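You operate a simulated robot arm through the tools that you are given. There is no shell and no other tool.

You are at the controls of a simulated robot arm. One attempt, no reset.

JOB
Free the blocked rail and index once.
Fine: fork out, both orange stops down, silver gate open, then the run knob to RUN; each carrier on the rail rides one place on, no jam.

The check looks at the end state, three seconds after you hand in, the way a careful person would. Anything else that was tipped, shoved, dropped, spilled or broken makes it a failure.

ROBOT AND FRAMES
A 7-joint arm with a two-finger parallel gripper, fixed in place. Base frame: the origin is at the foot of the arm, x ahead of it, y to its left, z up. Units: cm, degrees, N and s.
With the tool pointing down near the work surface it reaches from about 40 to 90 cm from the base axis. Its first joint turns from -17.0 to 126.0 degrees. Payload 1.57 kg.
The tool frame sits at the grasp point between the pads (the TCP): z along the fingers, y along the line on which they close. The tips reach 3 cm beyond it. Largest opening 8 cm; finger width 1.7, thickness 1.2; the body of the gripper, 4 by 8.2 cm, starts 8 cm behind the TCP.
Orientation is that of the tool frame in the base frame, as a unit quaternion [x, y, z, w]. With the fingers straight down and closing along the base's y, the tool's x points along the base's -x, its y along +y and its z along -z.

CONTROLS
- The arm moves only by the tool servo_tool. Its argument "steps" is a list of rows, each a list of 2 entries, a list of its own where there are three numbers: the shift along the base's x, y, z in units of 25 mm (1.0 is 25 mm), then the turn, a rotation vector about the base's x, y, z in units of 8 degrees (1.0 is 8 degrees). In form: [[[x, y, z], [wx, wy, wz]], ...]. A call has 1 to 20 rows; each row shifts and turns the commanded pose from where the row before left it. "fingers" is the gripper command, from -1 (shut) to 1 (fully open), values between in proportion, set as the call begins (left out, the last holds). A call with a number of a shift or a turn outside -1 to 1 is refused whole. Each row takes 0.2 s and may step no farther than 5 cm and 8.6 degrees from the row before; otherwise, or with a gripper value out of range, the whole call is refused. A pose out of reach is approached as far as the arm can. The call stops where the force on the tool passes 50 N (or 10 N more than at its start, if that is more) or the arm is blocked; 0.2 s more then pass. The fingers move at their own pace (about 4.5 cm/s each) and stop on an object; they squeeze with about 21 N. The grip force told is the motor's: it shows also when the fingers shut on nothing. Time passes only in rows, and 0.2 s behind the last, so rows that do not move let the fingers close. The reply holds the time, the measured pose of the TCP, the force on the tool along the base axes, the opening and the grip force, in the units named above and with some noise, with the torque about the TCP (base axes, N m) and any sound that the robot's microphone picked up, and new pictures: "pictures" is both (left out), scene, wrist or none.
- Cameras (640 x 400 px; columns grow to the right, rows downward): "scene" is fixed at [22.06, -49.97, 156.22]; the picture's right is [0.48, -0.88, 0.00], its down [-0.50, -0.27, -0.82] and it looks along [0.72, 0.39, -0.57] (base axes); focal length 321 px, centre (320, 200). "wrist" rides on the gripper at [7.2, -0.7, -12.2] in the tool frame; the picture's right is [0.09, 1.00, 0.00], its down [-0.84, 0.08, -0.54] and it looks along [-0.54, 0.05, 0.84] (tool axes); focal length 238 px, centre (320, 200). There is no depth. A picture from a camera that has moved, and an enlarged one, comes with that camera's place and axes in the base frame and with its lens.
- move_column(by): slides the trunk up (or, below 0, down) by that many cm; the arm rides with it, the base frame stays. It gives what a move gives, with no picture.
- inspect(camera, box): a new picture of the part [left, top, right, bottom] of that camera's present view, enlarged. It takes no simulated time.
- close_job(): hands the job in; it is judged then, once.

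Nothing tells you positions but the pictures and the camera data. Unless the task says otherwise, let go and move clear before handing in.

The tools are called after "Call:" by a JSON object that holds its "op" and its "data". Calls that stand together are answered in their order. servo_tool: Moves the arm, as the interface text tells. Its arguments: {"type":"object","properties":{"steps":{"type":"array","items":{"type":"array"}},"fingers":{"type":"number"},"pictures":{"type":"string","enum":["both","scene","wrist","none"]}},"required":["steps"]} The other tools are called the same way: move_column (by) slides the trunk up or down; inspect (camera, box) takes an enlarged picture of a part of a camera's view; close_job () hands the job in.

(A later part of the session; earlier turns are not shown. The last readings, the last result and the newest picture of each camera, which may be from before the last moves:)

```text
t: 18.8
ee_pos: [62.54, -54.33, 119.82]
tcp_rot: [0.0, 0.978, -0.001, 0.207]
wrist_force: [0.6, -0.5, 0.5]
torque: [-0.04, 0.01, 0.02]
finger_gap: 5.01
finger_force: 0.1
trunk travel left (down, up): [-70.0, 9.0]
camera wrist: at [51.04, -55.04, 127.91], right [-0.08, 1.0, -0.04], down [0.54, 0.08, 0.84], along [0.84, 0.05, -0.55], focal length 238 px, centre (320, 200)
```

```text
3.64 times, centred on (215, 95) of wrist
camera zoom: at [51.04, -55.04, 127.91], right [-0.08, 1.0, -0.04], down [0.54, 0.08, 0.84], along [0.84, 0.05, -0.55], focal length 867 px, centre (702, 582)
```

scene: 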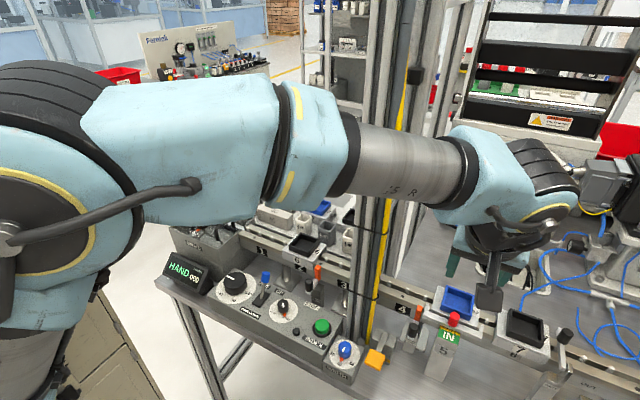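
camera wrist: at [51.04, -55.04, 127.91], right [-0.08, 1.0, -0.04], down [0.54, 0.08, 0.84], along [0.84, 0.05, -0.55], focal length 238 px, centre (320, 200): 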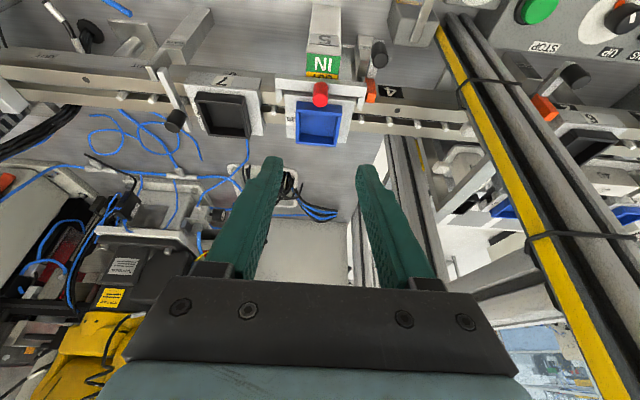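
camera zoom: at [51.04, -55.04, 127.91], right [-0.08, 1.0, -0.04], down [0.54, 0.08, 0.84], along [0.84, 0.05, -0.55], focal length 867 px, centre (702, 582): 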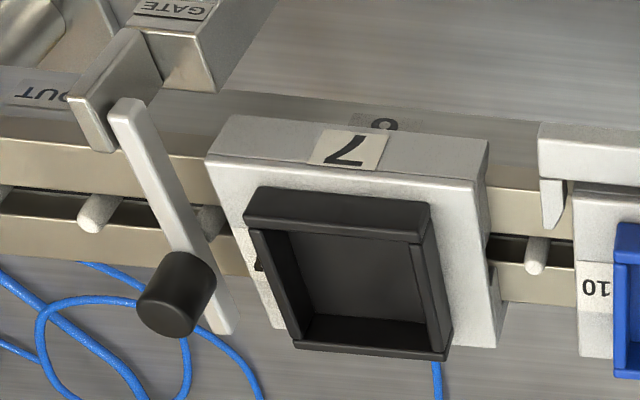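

Knob centre is about [67.5,-54.6], z 100.6–103.8, with the blue tray edge just behind it. I'll reduce the tilt to 8° and come to a hover above it.

Call:
{"op": "servo_tool", "data": {"steps": [[[0.425, -0.08, -0.8], [0, 1, 0]], [[0.425, 0, -0.8], [0, 1, 0]], [[0.425, 0, -0.8], [0, 0, 0]], [[0.425, 0, -0.8], [0, 0, 0]]]}}

Call:
{"op": "inspect", "data": {"camera": "wrist", "box": [260, 80, 400, 200]}}

```text
t: 19.8
ee_pos: [66.56, -54.68, 111.98]
tcp_rot: [0.001, 0.998, -0.001, 0.07]
wrist_force: [-0.2, 0.2, 0.2]
torque: [0.03, -0.01, 0.0]
finger_gap: 5.0
finger_force: 0.0
trunk travel left (down, up): [-70.0, 9.0]
camera wrist: at [57.83, -55.37, 122.93], right [-0.09, 1.0, -0.01], down [0.75, 0.08, 0.65], along [0.65, 0.05, -0.76], focal length 238 px, centre (320, 200)
```

scene: 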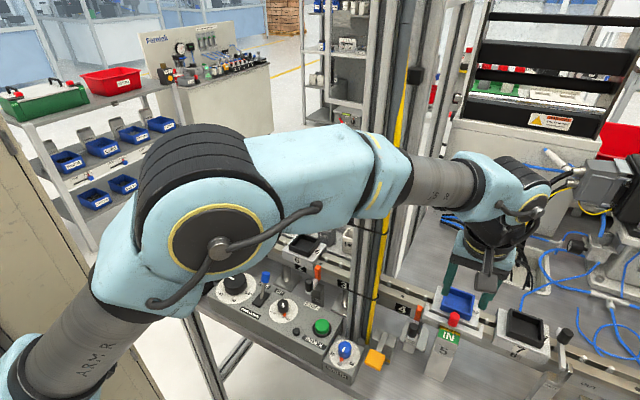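
wrist: 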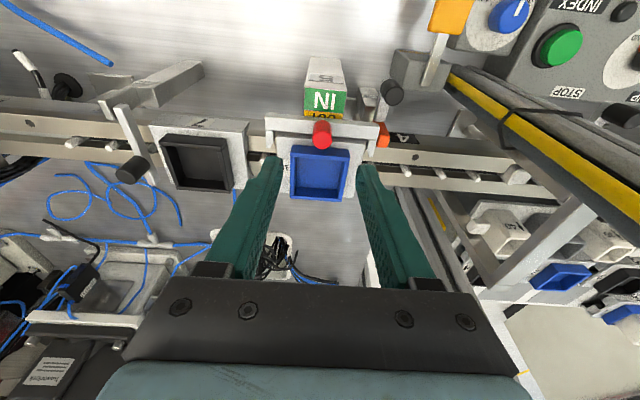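

```text
3.33 times, centred on (330, 140) of wrist
camera zoom: at [57.83, -55.37, 122.93], right [-0.09, 1.0, -0.01], down [0.75, 0.08, 0.65], along [0.65, 0.05, -0.76], focal length 794 px, centre (287, 400)
```

zoom: 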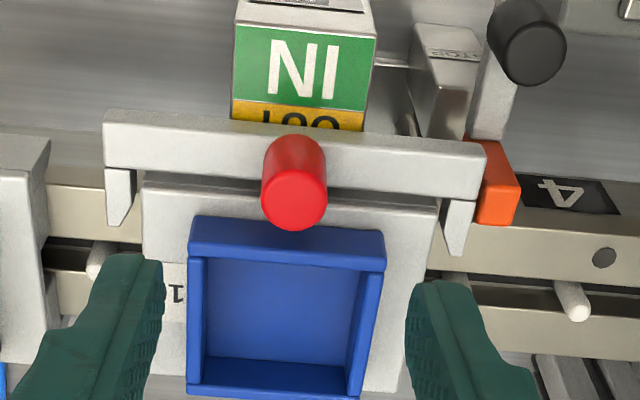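

Alignment is good: knob centre x≈67.4, y≈-54.6, top z≈104. I'll descend to straddle it.

Call:
{"op": "servo_tool", "data": {"steps": [[[0.05, 0, -0.8], [0, 0, 0]], [[0.0, 0, -0.8], [0, 0, 0]], [[0, 0, -0.8], [0, 0, 0]], [[0, 0, -0.66], [0, 0, 0]], [[0, 0, 0], [0, 0, 0]]]}}

Call:
{"op": "inspect", "data": {"camera": "wrist", "box": [250, 110, 400, 230]}}

Call:
{"op": "inspect", "data": {"camera": "scene", "box": [400, 230, 540, 360]}}

```text
t: 21.0
ee_pos: [66.82, -54.69, 104.29]
tcp_rot: [0.0, 0.997, -0.001, 0.071]
wrist_force: [-0.7, 0.8, 11.7]
torque: [0.36, 0.05, 0.02]
finger_gap: 5.01
finger_force: 0.2
trunk travel left (down, up): [-70.0, 9.0]
camera wrist: at [58.03, -55.36, 115.33], right [-0.09, 1.0, -0.02], down [0.75, 0.08, 0.65], along [0.65, 0.05, -0.76], focal length 238 px, centre (320, 200)
```

scene: 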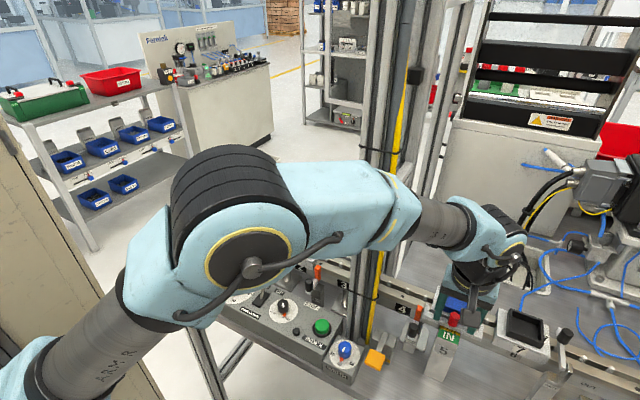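
wrist: 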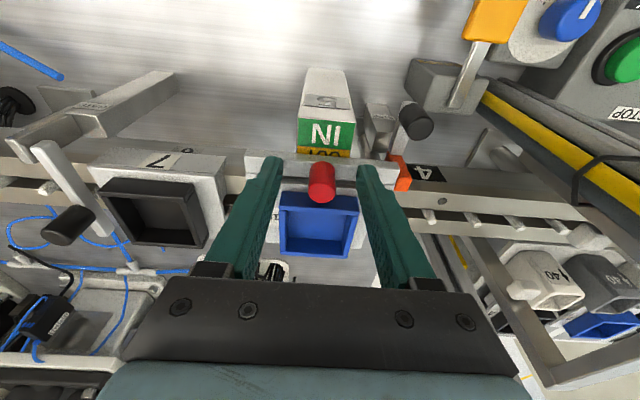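

```text
3.33 times, centred on (325, 170) of wrist
camera zoom: at [58.03, -55.36, 115.33], right [-0.09, 1.0, -0.02], down [0.75, 0.08, 0.65], along [0.65, 0.05, -0.76], focal length 794 px, centre (303, 300)
```

zoom: 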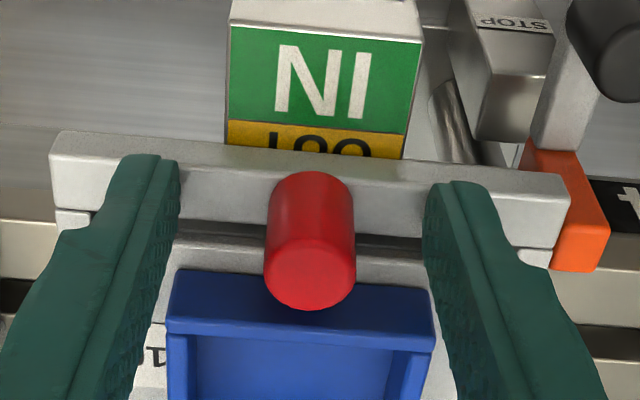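

```text
3.08 times, centred on (470, 295) of scene
camera zoom: at [22.06, -49.97, 156.22], right [0.48, -0.88, 0.0], down [-0.5, -0.27, -0.82], along [0.72, 0.39, -0.57], focal length 988 px, centre (-142, -92)
```

zoom: 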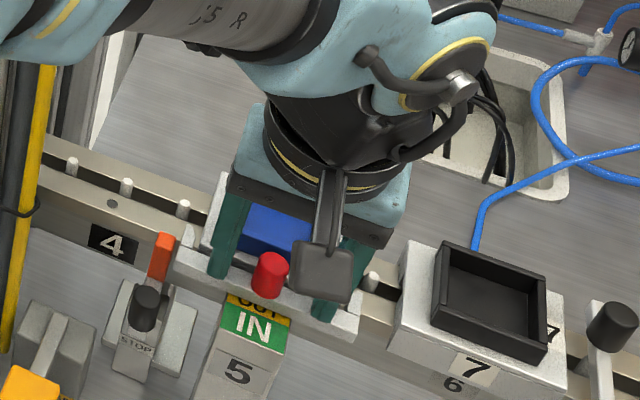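

A fingertip is lightly touching the fork bar (11.7 N up). I'll lift 4 mm and close on the knob.

Call:
{"op": "servo_tool", "data": {"steps": [[[0, 0, 0.18], [0, 0, 0]], [[0, 0, 0], [0, 0, 0]], [[0, 0, 0], [0, 0, 0]], [[0, 0, 0], [0, 0, 0]], [[0, 0, 0], [0, 0, 0]]], "fingers": -1, "pictures": "wrist"}}

```text
t: 22.2
ee_pos: [66.85, -54.48, 104.52]
tcp_rot: [0.0, 0.998, 0.001, 0.069]
wrist_force: [-5.5, 14.1, -7.8]
torque: [-0.08, 0.07, 0.14]
finger_gap: 1.76
finger_force: 32.6
trunk travel left (down, up): [-70.0, 9.0]
camera wrist: at [58.12, -55.25, 115.57], right [-0.09, 1.0, -0.01], down [0.75, 0.08, 0.65], along [0.65, 0.05, -0.76], focal length 238 px, centre (320, 200)
```

wrist: 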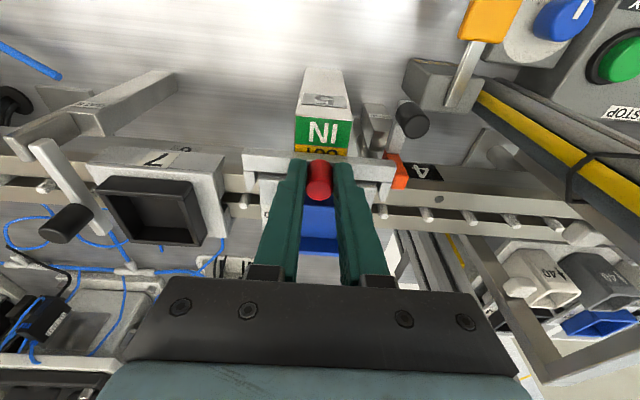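

Knob gripped (gap 1.76 cm). I'll relieve the sideways force slightly and pull toward -x in small steps.

Call:
{"op": "servo_tool", "data": {"steps": [[[-0.2, 0.06, 0], [0, 0, 0]], [[-0.3, 0.03, 0], [0, 0, 0]], [[-0.3, 0, 0], [0, 0, 0]]], "pictures": "wrist"}}

```text
t: 23.0
ee_pos: [64.8, -54.54, 104.62]
tcp_rot: [0.0, 0.998, 0.0, 0.069]
wrist_force: [-0.2, 1.7, -18.8]
torque: [0.38, -0.28, 0.03]
finger_gap: 1.75
finger_force: 32.4
trunk travel left (down, up): [-70.0, 9.0]
camera wrist: at [56.01, -55.22, 115.58], right [-0.09, 1.0, -0.01], down [0.75, 0.08, 0.65], along [0.65, 0.05, -0.76], focal length 238 px, centre (320, 200)
```

wrist: 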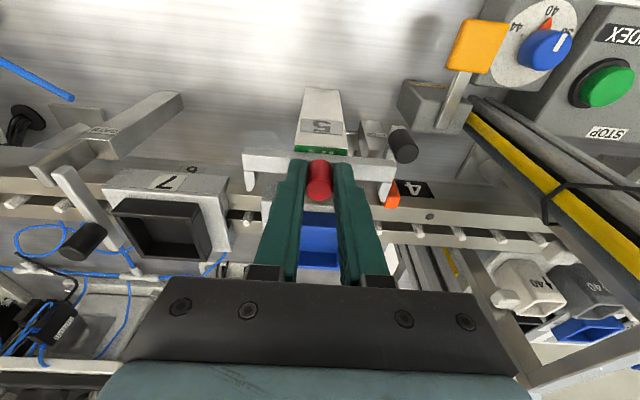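

The fork is moving freely. The bar's +y end is getting near stop B's handle, so I'll check clearance before continuing.

Call:
{"op": "inspect", "data": {"camera": "wrist", "box": [340, 100, 430, 210]}}

Call:
{"op": "inspect", "data": {"camera": "scene", "box": [390, 280, 510, 360]}}

```text
3.64 times, centred on (385, 155) of wrist
camera zoom: at [56.01, -55.22, 115.58], right [-0.09, 1.0, -0.01], down [0.75, 0.08, 0.65], along [0.65, 0.05, -0.76], focal length 867 px, centre (84, 364)
```

zoom: 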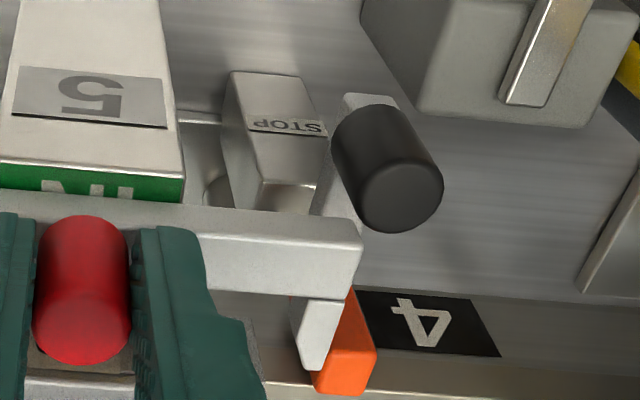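

```text
5.00 times, centred on (450, 320) of scene
camera zoom: at [22.06, -49.97, 156.22], right [0.48, -0.88, 0.0], down [-0.5, -0.27, -0.82], along [0.72, 0.39, -0.57], focal length 1605 px, centre (-330, -400)
```

zoom: 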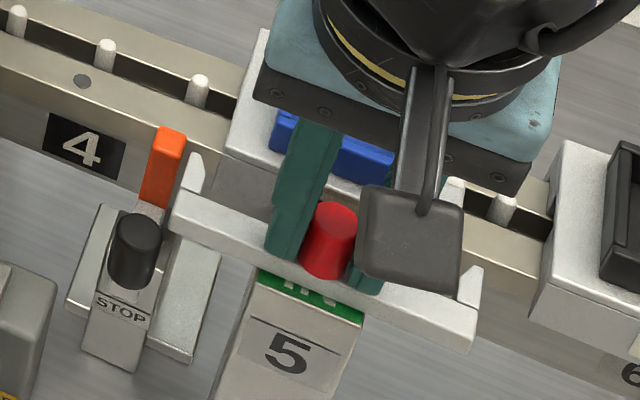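

The bar just clears the handle, and there's no x-force. I'll keep pulling in small steps until it meets its end stop.

Call:
{"op": "servo_tool", "data": {"steps": [[[-0.3, 0, -0.05], [0, 0, 0]], [[-0.3, 0, 0], [0, 0, 0]]], "pictures": "wrist"}}

```text
t: 23.6
ee_pos: [63.24, -54.59, 104.86]
tcp_rot: [0.001, 0.998, -0.002, 0.069]
wrist_force: [0.0, 0.3, 0.0]
torque: [0.06, 0.0, -0.04]
finger_gap: 0.01
finger_force: 20.9
trunk travel left (down, up): [-70.0, 9.0]
camera wrist: at [54.39, -55.25, 115.77], right [-0.09, 1.0, -0.02], down [0.75, 0.08, 0.65], along [0.65, 0.05, -0.76], focal length 238 px, centre (320, 200)
```

wrist: 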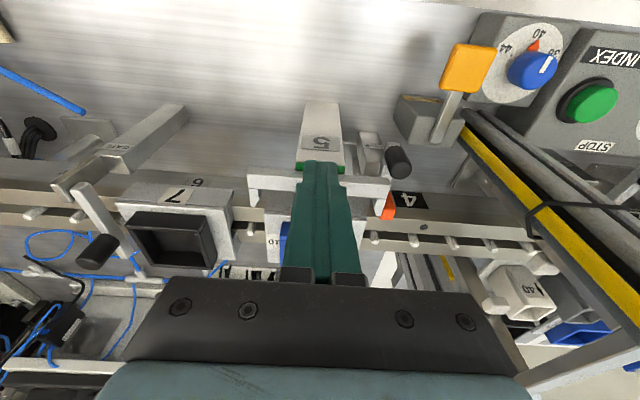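

The fingers slid off the knob, so the fork probably met resistance. I'll lift and look.

Call:
{"op": "servo_tool", "data": {"steps": [[[-0.3, 0, 1], [0, 0, 0]], [[-0.3, 0, 1], [0, 0, 0]], [[-0.3, 0, 0.5], [0, 0, 0]], [[0, 0, 0], [0, 0, 0]]], "fingers": 0.25}}

Call:
{"op": "inspect", "data": {"camera": "wrist", "box": [240, 90, 420, 220]}}

Call:
{"op": "inspect", "data": {"camera": "scene", "box": [390, 280, 510, 370]}}

```text
t: 24.6
ee_pos: [61.0, -54.26, 110.86]
tcp_rot: [0.0, 0.998, 0.0, 0.07]
wrist_force: [0.2, -0.8, 0.6]
torque: [-0.01, -0.02, -0.02]
finger_gap: 5.0
finger_force: 0.0
trunk travel left (down, up): [-70.0, 9.0]
camera wrist: at [52.2, -55.03, 121.8], right [-0.09, 1.0, -0.01], down [0.75, 0.08, 0.65], along [0.65, 0.05, -0.76], focal length 238 px, centre (320, 200)
```

scene: 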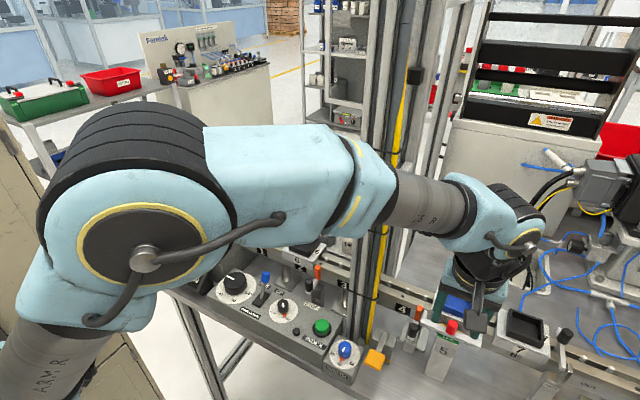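
wrist: 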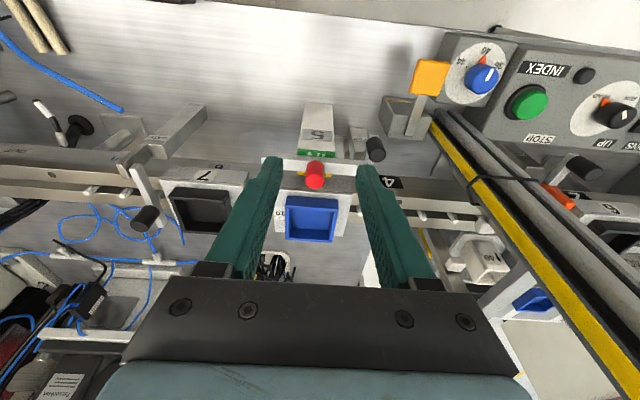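

```text
3.08 times, centred on (330, 155) of wrist
camera zoom: at [52.2, -55.03, 121.8], right [-0.09, 1.0, -0.01], down [0.75, 0.08, 0.65], along [0.65, 0.05, -0.76], focal length 733 px, centre (289, 338)
```

zoom: 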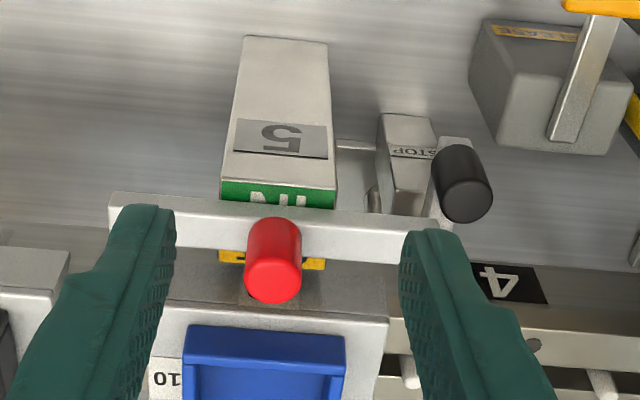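

```text
4.44 times, centred on (450, 325) of scene
camera zoom: at [22.06, -49.97, 156.22], right [0.48, -0.88, 0.0], down [-0.5, -0.27, -0.82], along [0.72, 0.39, -0.57], focal length 1427 px, centre (-258, -356)
```

zoom: 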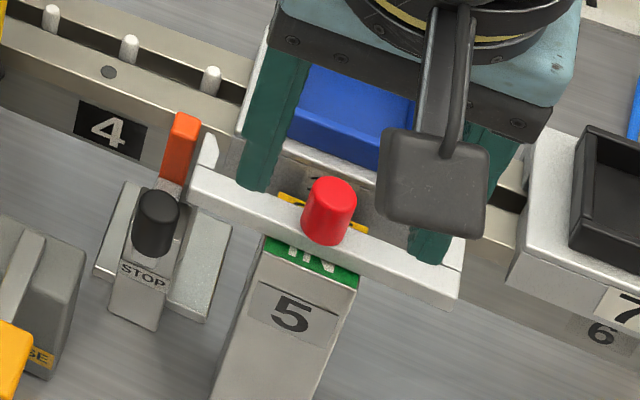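

The fork moved about 2 cm and yellow OUT is starting to show behind the bar. I'll zoom to see whether it's at its end or touching stop B's handle.

Call:
{"op": "inspect", "data": {"camera": "scene", "box": [405, 305, 435, 335]}}

Call:
{"op": "inspect", "data": {"camera": "wrist", "box": [345, 130, 395, 180]}}

Call:
{"op": "inspect", "data": {"camera": "scene", "box": [430, 310, 490, 350]}}

```text
13.33 times, centred on (420, 320) of scene
camera zoom: at [22.06, -49.97, 156.22], right [0.48, -0.88, 0.0], down [-0.5, -0.27, -0.82], along [0.72, 0.39, -0.57], focal length 4280 px, centre (-1013, -1400)
```

zoom: 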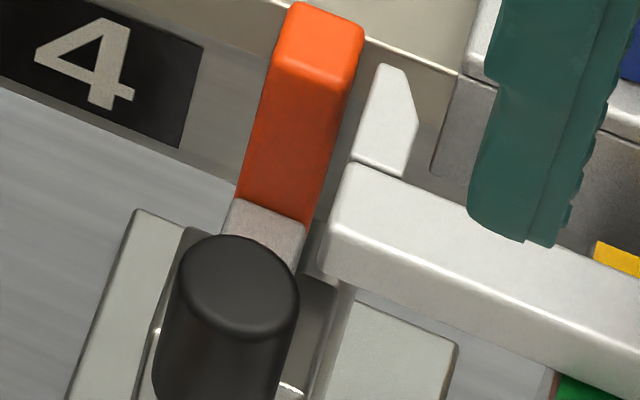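

```text
8.00 times, centred on (370, 155) of wrist
camera zoom: at [52.2, -55.03, 121.8], right [-0.09, 1.0, -0.01], down [0.75, 0.08, 0.65], along [0.65, 0.05, -0.76], focal length 1907 px, centre (-80, 560)
```

zoom: 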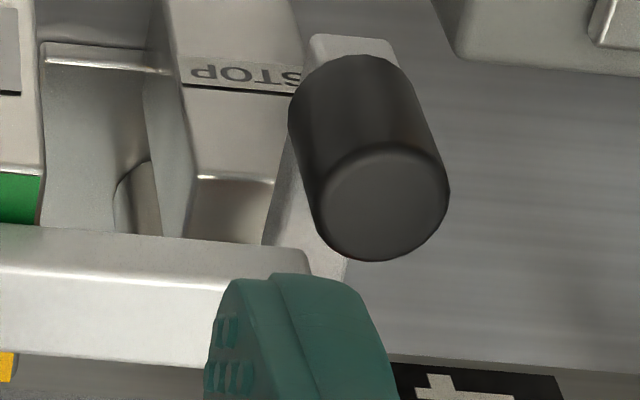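

```text
10.00 times, centred on (460, 330) of scene
camera zoom: at [22.06, -49.97, 156.22], right [0.48, -0.88, 0.0], down [-0.5, -0.27, -0.82], along [0.72, 0.39, -0.57], focal length 3210 px, centre (-1080, -1100)
```

zoom: 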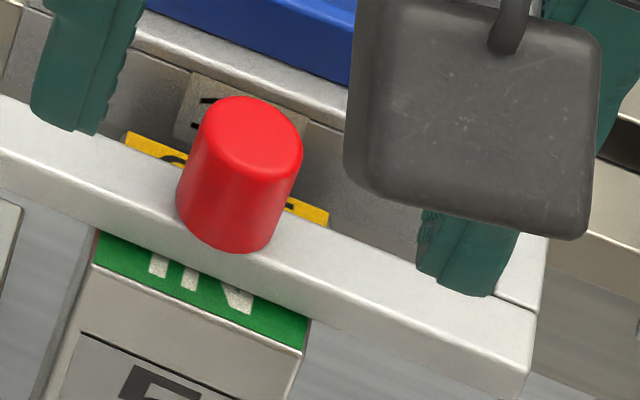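

There is a 4–5 mm gap to stop B's handle, so the fork isn't blocked by it. I'll regrip and pull gently, reading the force to see whether it's at its end stop.

Call:
{"op": "servo_tool", "data": {"steps": [[[0.8, 0, 0], [0, 0, 0]], [[0.8, -0.04, 0], [0, 0, 0]], [[0, 0, -0.8], [0, 0, 0]], [[0, 0, -0.8], [0, 0, 0]], [[0, 0, -0.9], [0, 0, 0]], [[0, 0, 0], [0, 0, 0]]], "pictures": "wrist"}}

Call:
{"op": "servo_tool", "data": {"steps": [[[0, 0, 0], [0, 0, 0]], [[0, 0, 0], [0, 0, 0]], [[0, 0, 0], [0, 0, 0]], [[0, 0, 0], [0, 0, 0]]], "fingers": -1, "pictures": "wrist"}}

```text
t: 26.0
ee_pos: [64.95, -54.52, 104.56]
tcp_rot: [0.0, 0.998, 0.0, 0.07]
wrist_force: [-0.3, -0.1, -0.1]
torque: [0.04, -0.01, 0.01]
finger_gap: 5.02
finger_force: 0.0
trunk travel left (down, up): [-70.0, 9.0]
camera wrist: at [56.21, -55.13, 115.56], right [-0.09, 1.0, -0.01], down [0.75, 0.08, 0.65], along [0.65, 0.05, -0.76], focal length 238 px, centre (320, 200)
```

wrist: 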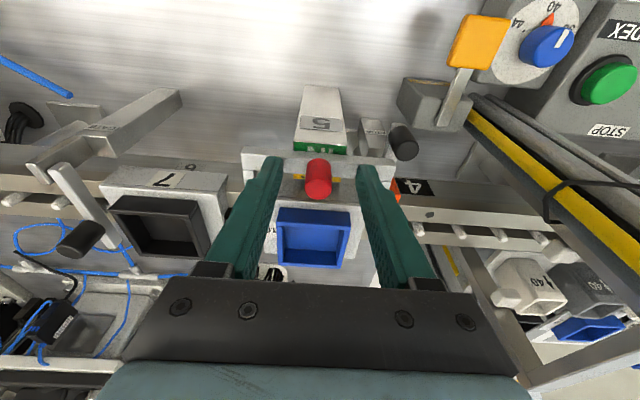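

```text
t: 27.0
ee_pos: [64.95, -54.54, 104.5]
tcp_rot: [0.0, 0.998, 0.0, 0.07]
wrist_force: [0.0, -5.0, -0.3]
torque: [0.25, -0.2, -0.05]
finger_gap: 1.76
finger_force: 32.4
trunk travel left (down, up): [-70.0, 9.0]
camera wrist: at [56.19, -55.2, 115.57], right [-0.09, 1.0, -0.01], down [0.75, 0.08, 0.65], along [0.65, 0.05, -0.76], focal length 238 px, centre (320, 200)
```

wrist: 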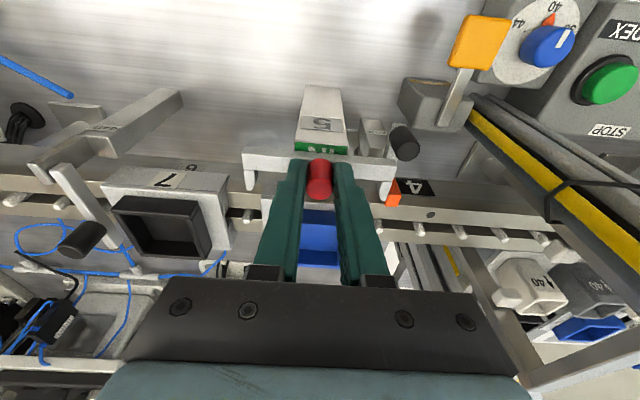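

Regripped with a clean hold. Now a gentle pull in millimetre steps while reading the x-force.

Call:
{"op": "servo_tool", "data": {"steps": [[[-0.06, 0, 0], [0, 0, 0]], [[-0.06, 0, 0], [0, 0, 0]], [[0, 0, 0], [0, 0, 0]]], "pictures": "none"}}

Call:
{"op": "servo_tool", "data": {"steps": [[[-0.06, 0, 0], [0, 0, 0]], [[-0.06, 0, 0], [0, 0, 0]], [[0, 0, 0], [0, 0, 0]]], "pictures": "none"}}

```text
t: 27.8
ee_pos: [64.77, -54.63, 104.59]
tcp_rot: [0.0, 0.998, 0.0, 0.07]
wrist_force: [1.3, -5.8, 0.5]
torque: [0.24, -0.15, -0.05]
finger_gap: 1.73
finger_force: 32.4
trunk travel left (down, up): [-70.0, 9.0]
```

```text
t: 28.6
ee_pos: [64.69, -54.56, 104.57]
tcp_rot: [0.001, 0.997, -0.001, 0.071]
wrist_force: [17.3, -8.7, -0.5]
torque: [0.16, -0.77, -0.02]
finger_gap: 1.77
finger_force: 32.2
trunk travel left (down, up): [-70.0, 9.0]
```

Call:
{"op": "servo_tool", "data": {"steps": [[[-0.04, 0, 0], [0, 0, 0]], [[0, 0, 0], [0, 0, 0]]], "pictures": "wrist"}}

Call:
{"op": "inspect", "data": {"camera": "scene", "box": [400, 290, 510, 360]}}

```text
t: 29.2
ee_pos: [64.62, -54.47, 104.55]
tcp_rot: [0.0, 0.997, 0.0, 0.071]
wrist_force: [27.3, -9.8, 2.2]
torque: [0.13, -0.65, -0.04]
finger_gap: 1.75
finger_force: 31.9
trunk travel left (down, up): [-70.0, 9.0]
camera wrist: at [55.77, -55.19, 115.54], right [-0.09, 1.0, -0.02], down [0.75, 0.08, 0.66], along [0.65, 0.05, -0.76], focal length 238 px, centre (320, 200)
```

wrist: 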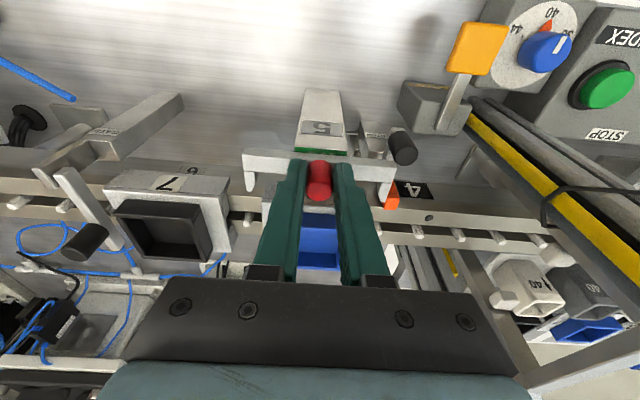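

```text
5.71 times, centred on (455, 325) of scene
camera zoom: at [22.06, -49.97, 156.22], right [0.48, -0.88, 0.0], down [-0.5, -0.27, -0.82], along [0.72, 0.39, -0.57], focal length 1834 px, centre (-451, -514)
```

zoom: 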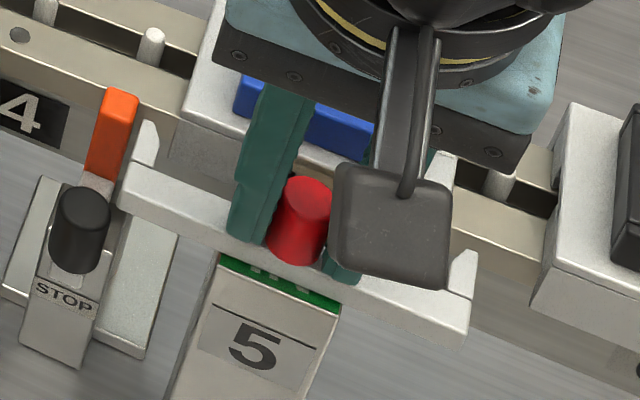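

Stiff resistance (17→27 N per mm) tells me the fork is at its OUT end stop. I'll relax, release and rise to check.

Call:
{"op": "servo_tool", "data": {"steps": [[[0.1, 0, 0], [0, 0, 0]], [[0, 0, 0], [0, 0, 0]]], "pictures": "none"}}

Call:
{"op": "servo_tool", "data": {"steps": [[[0, 0, 0], [0, 0, 0]], [[0, 0, 0], [0, 0, 0]], [[0, 0, 0], [0, 0, 0]], [[0, 0, 0.8], [0, 0, 0]], [[0, 0, 1], [0, 0, 0]], [[-0.5, 0, 1], [0, 0, 0]], [[-0.5, 0, 0], [0, 0, 0]]], "fingers": 0}}

Call:
{"op": "inspect", "data": {"camera": "wrist", "box": [250, 100, 400, 220]}}

Call:
{"op": "inspect", "data": {"camera": "scene", "box": [400, 290, 510, 360]}}

```text
t: 29.8
ee_pos: [64.61, -54.42, 104.52]
tcp_rot: [0.001, 0.998, -0.001, 0.07]
wrist_force: [13.0, -6.9, 12.7]
torque: [0.23, -0.4, -0.04]
finger_gap: 1.74
finger_force: 32.8
trunk travel left (down, up): [-70.0, 9.0]
```

```text
t: 31.4
ee_pos: [62.06, -54.58, 111.43]
tcp_rot: [0.0, 0.998, -0.001, 0.069]
wrist_force: [0.6, 0.5, -0.3]
torque: [-0.02, -0.02, 0.0]
finger_gap: 4.01
finger_force: 0.0
trunk travel left (down, up): [-70.0, 9.0]
camera wrist: at [53.34, -55.18, 122.42], right [-0.09, 1.0, -0.01], down [0.75, 0.08, 0.65], along [0.65, 0.05, -0.76], focal length 238 px, centre (320, 200)
```

scene: 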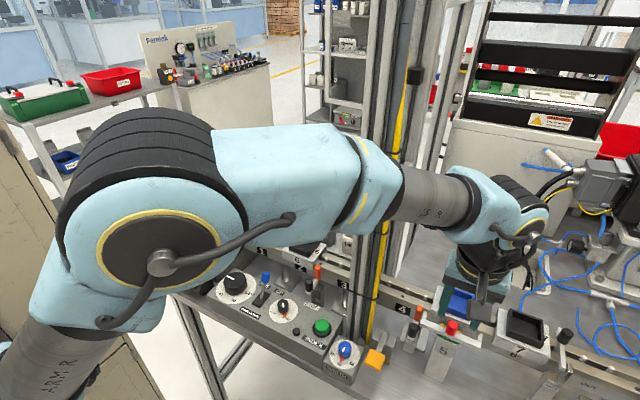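
wrist: 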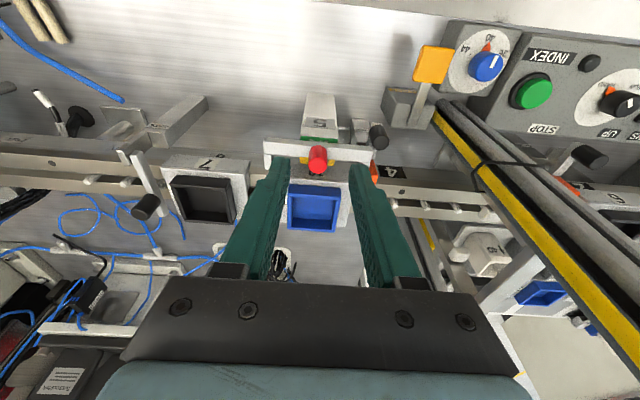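

```text
3.33 times, centred on (325, 160) of wrist
camera zoom: at [53.34, -55.18, 122.42], right [-0.09, 1.0, -0.01], down [0.75, 0.08, 0.65], along [0.65, 0.05, -0.76], focal length 794 px, centre (303, 333)
```

zoom: 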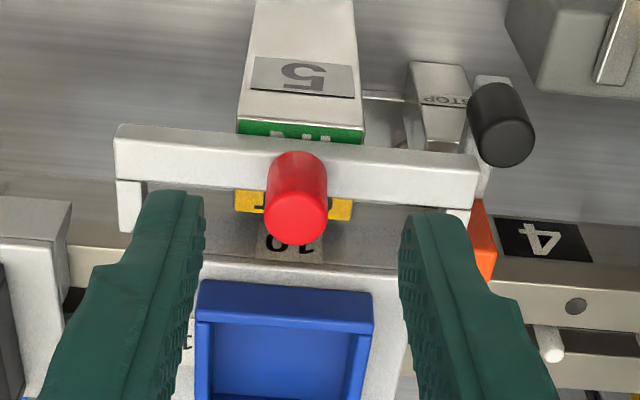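

```text
5.71 times, centred on (455, 325) of scene
camera zoom: at [22.06, -49.97, 156.22], right [0.48, -0.88, 0.0], down [-0.5, -0.27, -0.82], along [0.72, 0.39, -0.57], focal length 1834 px, centre (-451, -514)
```

zoom: 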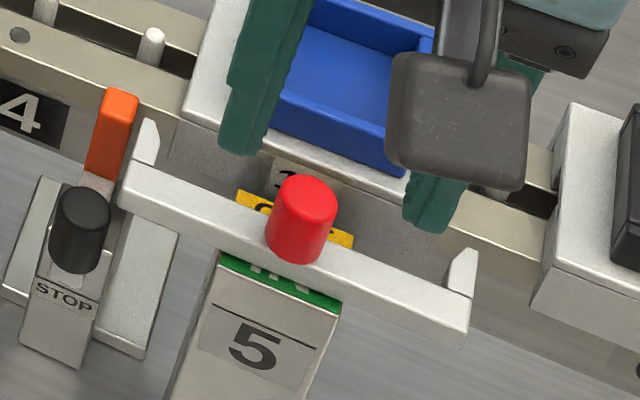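

The fork is OUT and its prongs are clear of carrier 10. Next is stop B. I'll close the fingers, hover over its handle at about [64.5,-48.0,99.7] and take a close look.

Call:
{"op": "servo_tool", "data": {"steps": [[[0.2, 0.9, 0], [0, 0, 0]], [[0.3, 0.9, 0], [0, 0, 0]], [[0.3, 0.92, 0], [0, 0, 0]], [[0, 0, -0.8], [0, 0, 0]], [[0, 0, 0], [0, 0, 0]]], "fingers": -1}}

Call:
{"op": "inspect", "data": {"camera": "wrist", "box": [250, 80, 400, 220]}}

Call:
{"op": "inspect", "data": {"camera": "scene", "box": [370, 260, 470, 350]}}

```text
t: 32.6
ee_pos: [64.17, -47.61, 109.59]
tcp_rot: [0.0, 0.998, 0.0, 0.07]
wrist_force: [-0.1, 0.2, 0.3]
torque: [-0.02, 0.03, 0.02]
finger_gap: 0.0
finger_force: 21.5
trunk travel left (down, up): [-70.0, 9.0]
camera wrist: at [55.4, -48.43, 120.56], right [-0.09, 1.0, -0.01], down [0.75, 0.08, 0.65], along [0.65, 0.05, -0.76], focal length 238 px, centre (320, 200)
```

scene: 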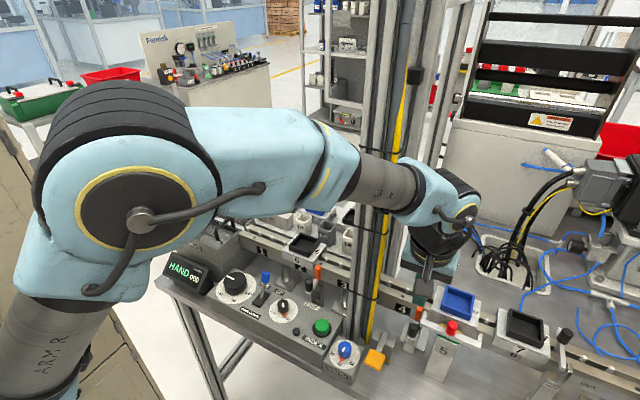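
wrist: 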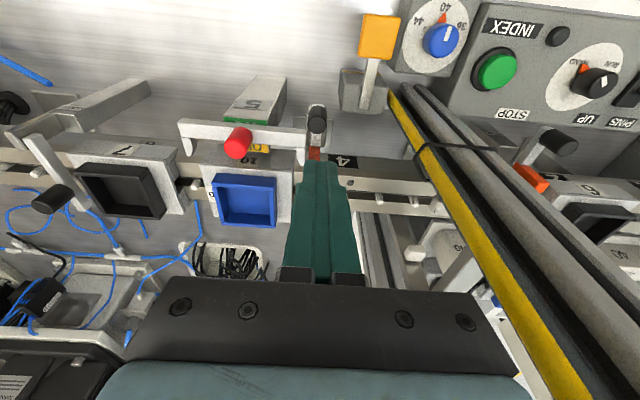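

```text
2.86 times, centred on (325, 150) of wrist
camera zoom: at [55.4, -48.43, 120.56], right [-0.09, 1.0, -0.01], down [0.75, 0.08, 0.65], along [0.65, 0.05, -0.76], focal length 681 px, centre (306, 343)
```

zoom: 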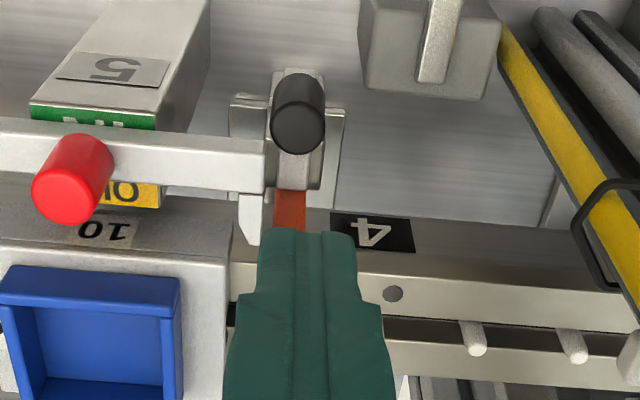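

```text
4.44 times, centred on (420, 305) of scene
camera zoom: at [22.06, -49.97, 156.22], right [0.48, -0.88, 0.0], down [-0.5, -0.27, -0.82], along [0.72, 0.39, -0.57], focal length 1427 px, centre (-124, -267)
```

zoom: 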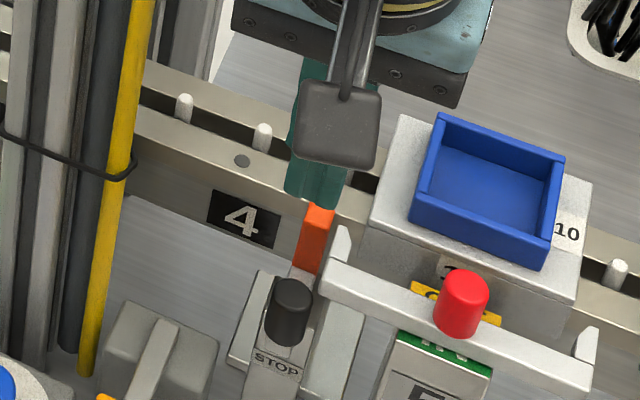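

The handle is directly below, and the fork sign shows OUT. I'll lower until just above the handle, then press gently in small steps to see whether it yields downward.

Call:
{"op": "servo_tool", "data": {"steps": [[[0, 0, -0.9], [0, 0, 0]], [[0, 0, -0.9], [0, 0, 0]], [[0, 0, -0.7], [0, 0, 0]], [[0, 0, 0], [0, 0, 0]]], "pictures": "wrist"}}

Call:
{"op": "servo_tool", "data": {"steps": [[[0, 0, -0.08], [0, 0, 0]], [[0, 0, -0.08], [0, 0, 0]], [[0, 0, 0], [0, 0, 0]]], "pictures": "none"}}

```text
t: 33.6
ee_pos: [63.97, -47.82, 103.31]
tcp_rot: [0.0, 0.998, 0.0, 0.069]
wrist_force: [-0.2, 0.6, 0.0]
torque: [-0.02, 0.02, 0.0]
finger_gap: 0.01
finger_force: 21.0
trunk travel left (down, up): [-70.0, 9.0]
camera wrist: at [55.29, -48.44, 114.27], right [-0.09, 1.0, -0.01], down [0.75, 0.08, 0.65], along [0.65, 0.05, -0.76], focal length 238 px, centre (320, 200)
```

wrist: 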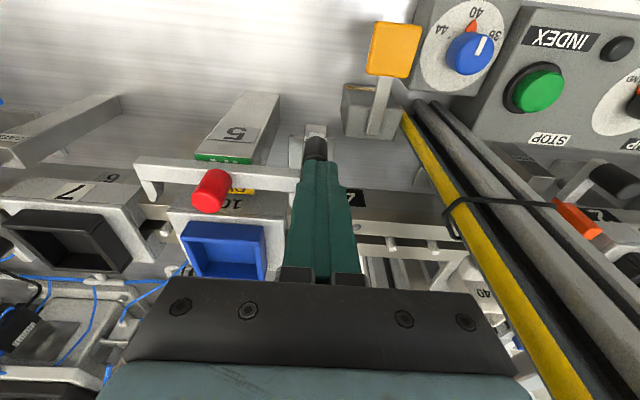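

```text
t: 34.4
ee_pos: [64.13, -47.67, 102.87]
tcp_rot: [-0.001, 0.998, -0.001, 0.07]
wrist_force: [-0.6, 1.2, 2.1]
torque: [0.04, 0.01, -0.01]
finger_gap: 0.0
finger_force: 20.9
trunk travel left (down, up): [-70.0, 9.0]
```

Light contact at tip z≈99.9. Pressing a little further.

Call:
{"op": "servo_tool", "data": {"steps": [[[0, 0, -0.06], [0, 0, 0]], [[0, 0, -0.06], [0, 0, 0]], [[0, 0, 0], [0, 0, 0]]], "pictures": "none"}}

```text
t: 35.2
ee_pos: [64.12, -47.64, 102.59]
tcp_rot: [0.0, 0.998, -0.001, 0.07]
wrist_force: [1.4, 0.3, 0.8]
torque: [-0.01, -0.05, 0.02]
finger_gap: 0.0
finger_force: 21.1
trunk travel left (down, up): [-70.0, 9.0]
```

It yields downward with almost no force. Continuing a few millimetres and looking.

Call:
{"op": "servo_tool", "data": {"steps": [[[0, 0, -0.1], [0, 0, 0]], [[0, 0, -0.1], [0, 0, 0]], [[0, 0, -0.1], [0, 0, 0]], [[0, 0, 0], [0, 0, 0]]], "pictures": "wrist"}}

Call:
{"op": "inspect", "data": {"camera": "scene", "box": [385, 280, 445, 350]}}

Call:
{"op": "inspect", "data": {"camera": "wrist", "box": [270, 100, 370, 220]}}

```text
t: 36.2
ee_pos: [63.96, -47.72, 101.74]
tcp_rot: [0.0, 0.998, 0.0, 0.07]
wrist_force: [0.1, -1.3, 0.9]
torque: [-0.07, -0.01, 0.0]
finger_gap: 0.01
finger_force: 20.6
trunk travel left (down, up): [-70.0, 9.0]
camera wrist: at [55.3, -48.4, 112.82], right [-0.09, 1.0, -0.01], down [0.75, 0.08, 0.65], along [0.65, 0.05, -0.76], focal length 238 px, centre (320, 200)
```

wrist: 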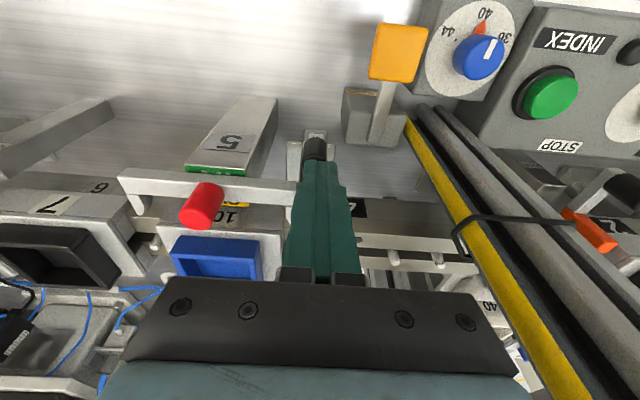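

```text
5.71 times, centred on (415, 315) of scene
camera zoom: at [22.06, -49.97, 156.22], right [0.48, -0.88, 0.0], down [-0.5, -0.27, -0.82], along [0.72, 0.39, -0.57], focal length 1834 px, centre (-223, -457)
```

zoom: 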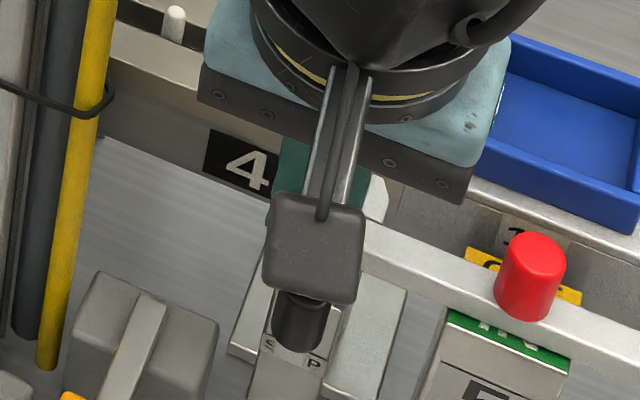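

```text
3.33 times, centred on (320, 160) of wrist
camera zoom: at [55.3, -48.4, 112.82], right [-0.09, 1.0, -0.01], down [0.75, 0.08, 0.65], along [0.65, 0.05, -0.76], focal length 794 px, centre (320, 333)
```

zoom: 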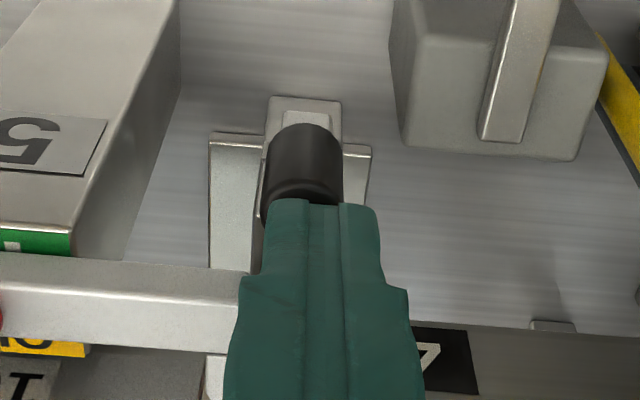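

The handle went down with my press. I'll lift off to see what the orange block did.

Call:
{"op": "servo_tool", "data": {"steps": [[[0, 0, 0.6], [0, 0, 0]], [[0, 0, 1], [0, 0, 0]], [[-0.6, 0, 1], [0, 0, 0]], [[-1, 0, 0.4], [0, 0, 0]], [[0, 0, 0], [0, 0, 0]]]}}

Call:
{"op": "inspect", "data": {"camera": "scene", "box": [390, 290, 440, 350]}}

Call:
{"op": "inspect", "data": {"camera": "wrist", "box": [270, 60, 370, 180]}}

```text
t: 37.4
ee_pos: [60.08, -47.56, 109.58]
tcp_rot: [-0.001, 0.998, 0.0, 0.069]
wrist_force: [-0.7, 0.4, 0.1]
torque: [-0.02, 0.01, 0.01]
finger_gap: 0.01
finger_force: 21.0
trunk travel left (down, up): [-70.0, 9.0]
camera wrist: at [51.3, -48.22, 120.49], right [-0.09, 1.0, -0.01], down [0.75, 0.08, 0.65], along [0.65, 0.05, -0.76], focal length 238 px, centre (320, 200)
```

scene: 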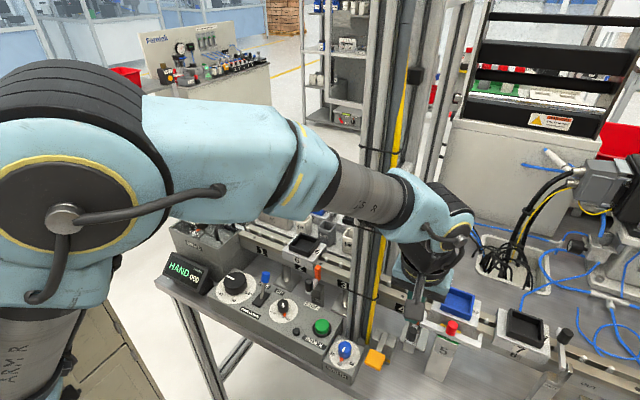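
wrist: 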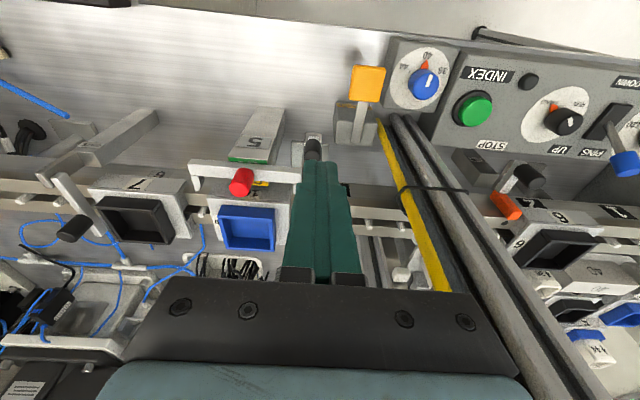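

```text
6.67 times, centred on (415, 320) of scene
camera zoom: at [22.06, -49.97, 156.22], right [0.48, -0.88, 0.0], down [-0.5, -0.27, -0.82], along [0.72, 0.39, -0.57], focal length 2140 px, centre (-313, -600)
```

zoom: 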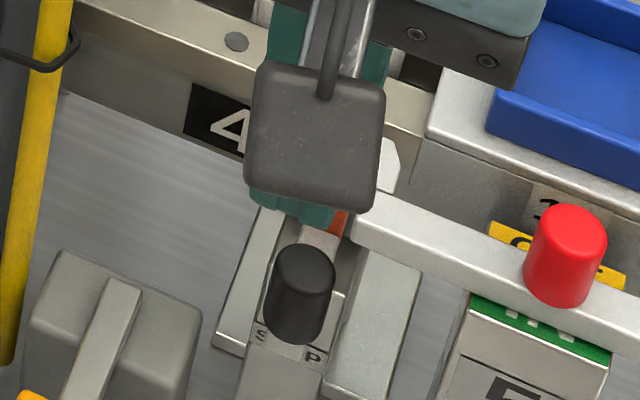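

```text
3.33 times, centred on (320, 120) of wrist
camera zoom: at [51.3, -48.22, 120.49], right [-0.09, 1.0, -0.01], down [0.75, 0.08, 0.65], along [0.65, 0.05, -0.76], focal length 794 px, centre (320, 467)
```

zoom: 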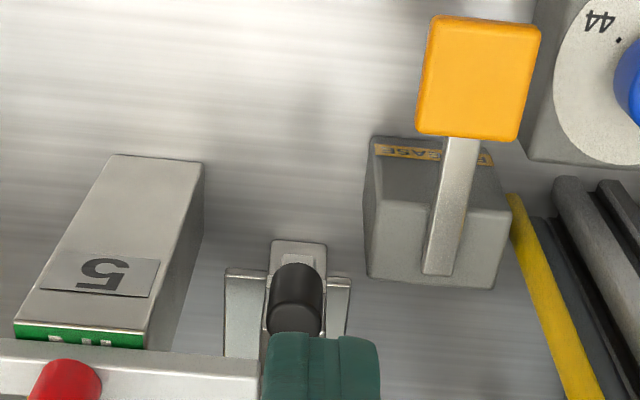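

Call:
{"op": "servo_tool", "data": {"steps": [[[-0.5, -1, 0.2], [0, 0, 0]], [[-0.5, -1, 0], [0, 0, 0]], [[-0.5, -1, 0], [0, 0, 0]], [[0, -1, 0], [0, 0, 0]], [[0, 0, 0], [0, 0, 0]]], "pictures": "wrist"}}

Call:
{"op": "inspect", "data": {"camera": "scene", "box": [390, 290, 440, 350]}}

Call:
{"op": "inspect", "data": {"camera": "wrist", "box": [330, 90, 430, 200]}}

```text
t: 38.6
ee_pos: [56.36, -57.9, 109.95]
tcp_rot: [0.0, 0.998, 0.0, 0.068]
wrist_force: [-0.5, 0.9, 0.9]
torque: [-0.03, 0.01, -0.05]
finger_gap: 0.0
finger_force: 21.2
trunk travel left (down, up): [-70.0, 9.0]
camera wrist: at [47.64, -58.5, 121.04], right [-0.09, 1.0, -0.01], down [0.75, 0.08, 0.65], along [0.65, 0.05, -0.76], focal length 238 px, centre (320, 200)
```

wrist: 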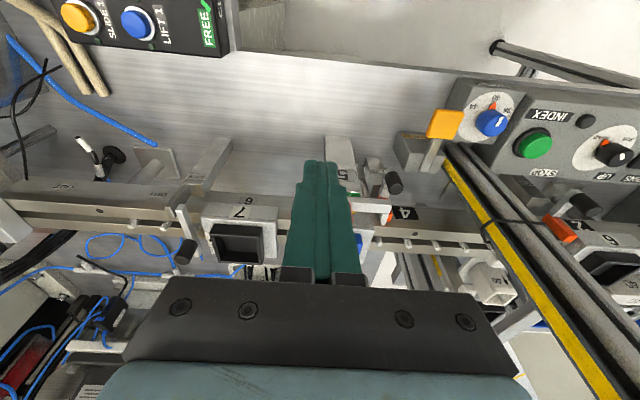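

```text
6.67 times, centred on (415, 320) of scene
camera zoom: at [22.06, -49.97, 156.22], right [0.48, -0.88, 0.0], down [-0.5, -0.27, -0.82], along [0.72, 0.39, -0.57], focal length 2140 px, centre (-313, -600)
```

zoom: 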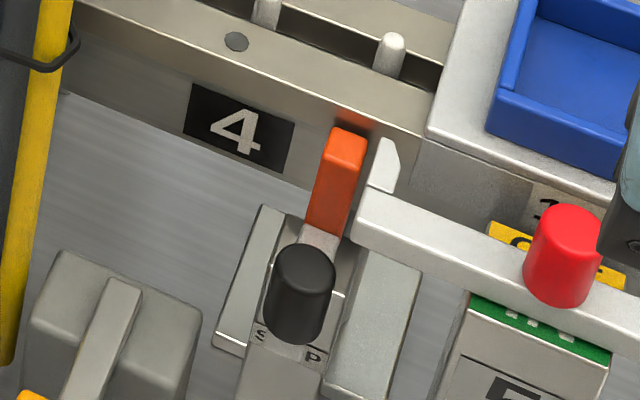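

```text
3.64 times, centred on (380, 145) of wrist
camera zoom: at [47.64, -58.5, 121.04], right [-0.09, 1.0, -0.01], down [0.75, 0.08, 0.65], along [0.65, 0.05, -0.76], focal length 867 px, centre (102, 400)
```

zoom: 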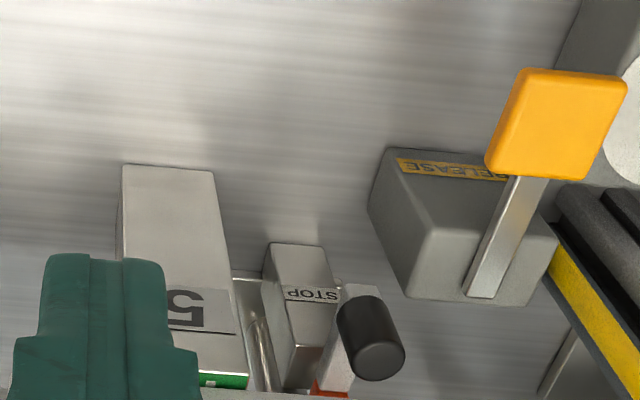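

The stop is a vertical slider: handle and orange block both moved down about 1.2 cm. I'll go back and press until it bottoms out.

Call:
{"op": "servo_tool", "data": {"steps": [[[0.62, 0.82, 0], [0, 0, 0]], [[0.62, 0.82, 0], [0, 0, 0]], [[0.62, 0.82, 0], [0, 0, 0]], [[0.62, 0.82, 0], [0, 0, 0]], [[0.62, 0.82, 0], [0, 0, 0]], [[0, 0, -0.9], [0, 0, 0]], [[0, 0, -0.9], [0, 0, 0]], [[0, 0, -0.9], [0, 0, 0]], [[0, 0, -0.3], [0, 0, 0]], [[0, 0, 0], [0, 0, 0]]], "pictures": "wrist"}}

Call:
{"op": "servo_tool", "data": {"steps": [[[0, 0, -0.1], [0, 0, 0]], [[0, 0, -0.1], [0, 0, 0]], [[0, 0, -0.1], [0, 0, 0]], [[0, 0, 0], [0, 0, 0]]], "pictures": "none"}}

```text
t: 40.8
ee_pos: [64.19, -47.4, 102.26]
tcp_rot: [0.0, 0.998, 0.0, 0.07]
wrist_force: [0.3, -0.3, 0.7]
torque: [-0.01, -0.02, 0.04]
finger_gap: 0.0
finger_force: 21.5
trunk travel left (down, up): [-70.0, 9.0]
camera wrist: at [55.46, -48.11, 113.33], right [-0.09, 1.0, -0.01], down [0.75, 0.08, 0.65], along [0.65, 0.05, -0.76], focal length 238 px, centre (320, 200)
```

wrist: 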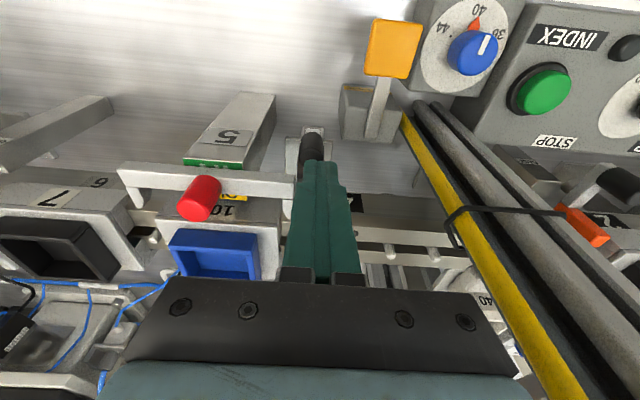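

```text
t: 41.8
ee_pos: [64.26, -47.42, 101.58]
tcp_rot: [-0.001, 0.998, -0.001, 0.07]
wrist_force: [1.0, -1.4, 1.1]
torque: [-0.04, 0.0, 0.01]
finger_gap: 0.0
finger_force: 21.1
trunk travel left (down, up): [-70.0, 9.0]
```

Call:
{"op": "servo_tool", "data": {"steps": [[[0, 0, -0.1], [0, 0, 0]], [[0, 0, -0.1], [0, 0, 0]], [[0, 0, -0.1], [0, 0, 0]], [[0, 0, 0], [0, 0, 0]]], "pictures": "none"}}

Call:
{"op": "servo_tool", "data": {"steps": [[[0, 0, -0.08], [0, 0, 0]], [[0, 0, -0.08], [0, 0, 0]], [[0, 0, 0], [0, 0, 0]]], "pictures": "wrist"}}

```text
t: 42.8
ee_pos: [64.15, -47.43, 100.91]
tcp_rot: [0.0, 0.998, -0.001, 0.07]
wrist_force: [-2.1, -0.7, 5.3]
torque: [-0.02, 0.07, 0.03]
finger_gap: 0.0
finger_force: 20.7
trunk travel left (down, up): [-70.0, 9.0]
```

```text
t: 43.6
ee_pos: [64.18, -47.34, 100.86]
tcp_rot: [0.001, 0.997, -0.001, 0.073]
wrist_force: [-0.6, 5.3, 36.4]
torque: [0.1, 0.19, -0.3]
finger_gap: 0.0
finger_force: 20.5
trunk travel left (down, up): [-70.0, 9.0]
camera wrist: at [55.31, -48.08, 111.82], right [-0.09, 1.0, -0.02], down [0.75, 0.08, 0.66], along [0.66, 0.05, -0.75], focal length 238 px, centre (320, 200)
```

wrist: 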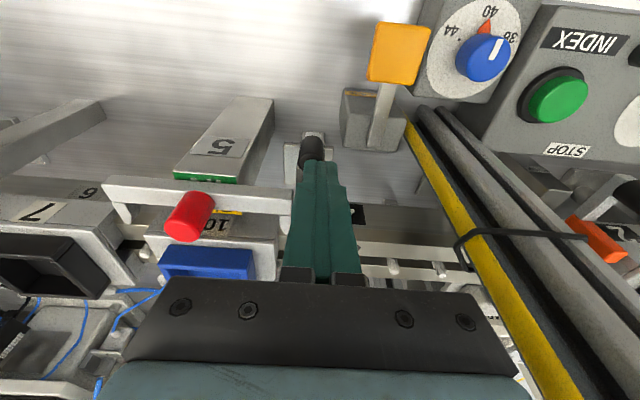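

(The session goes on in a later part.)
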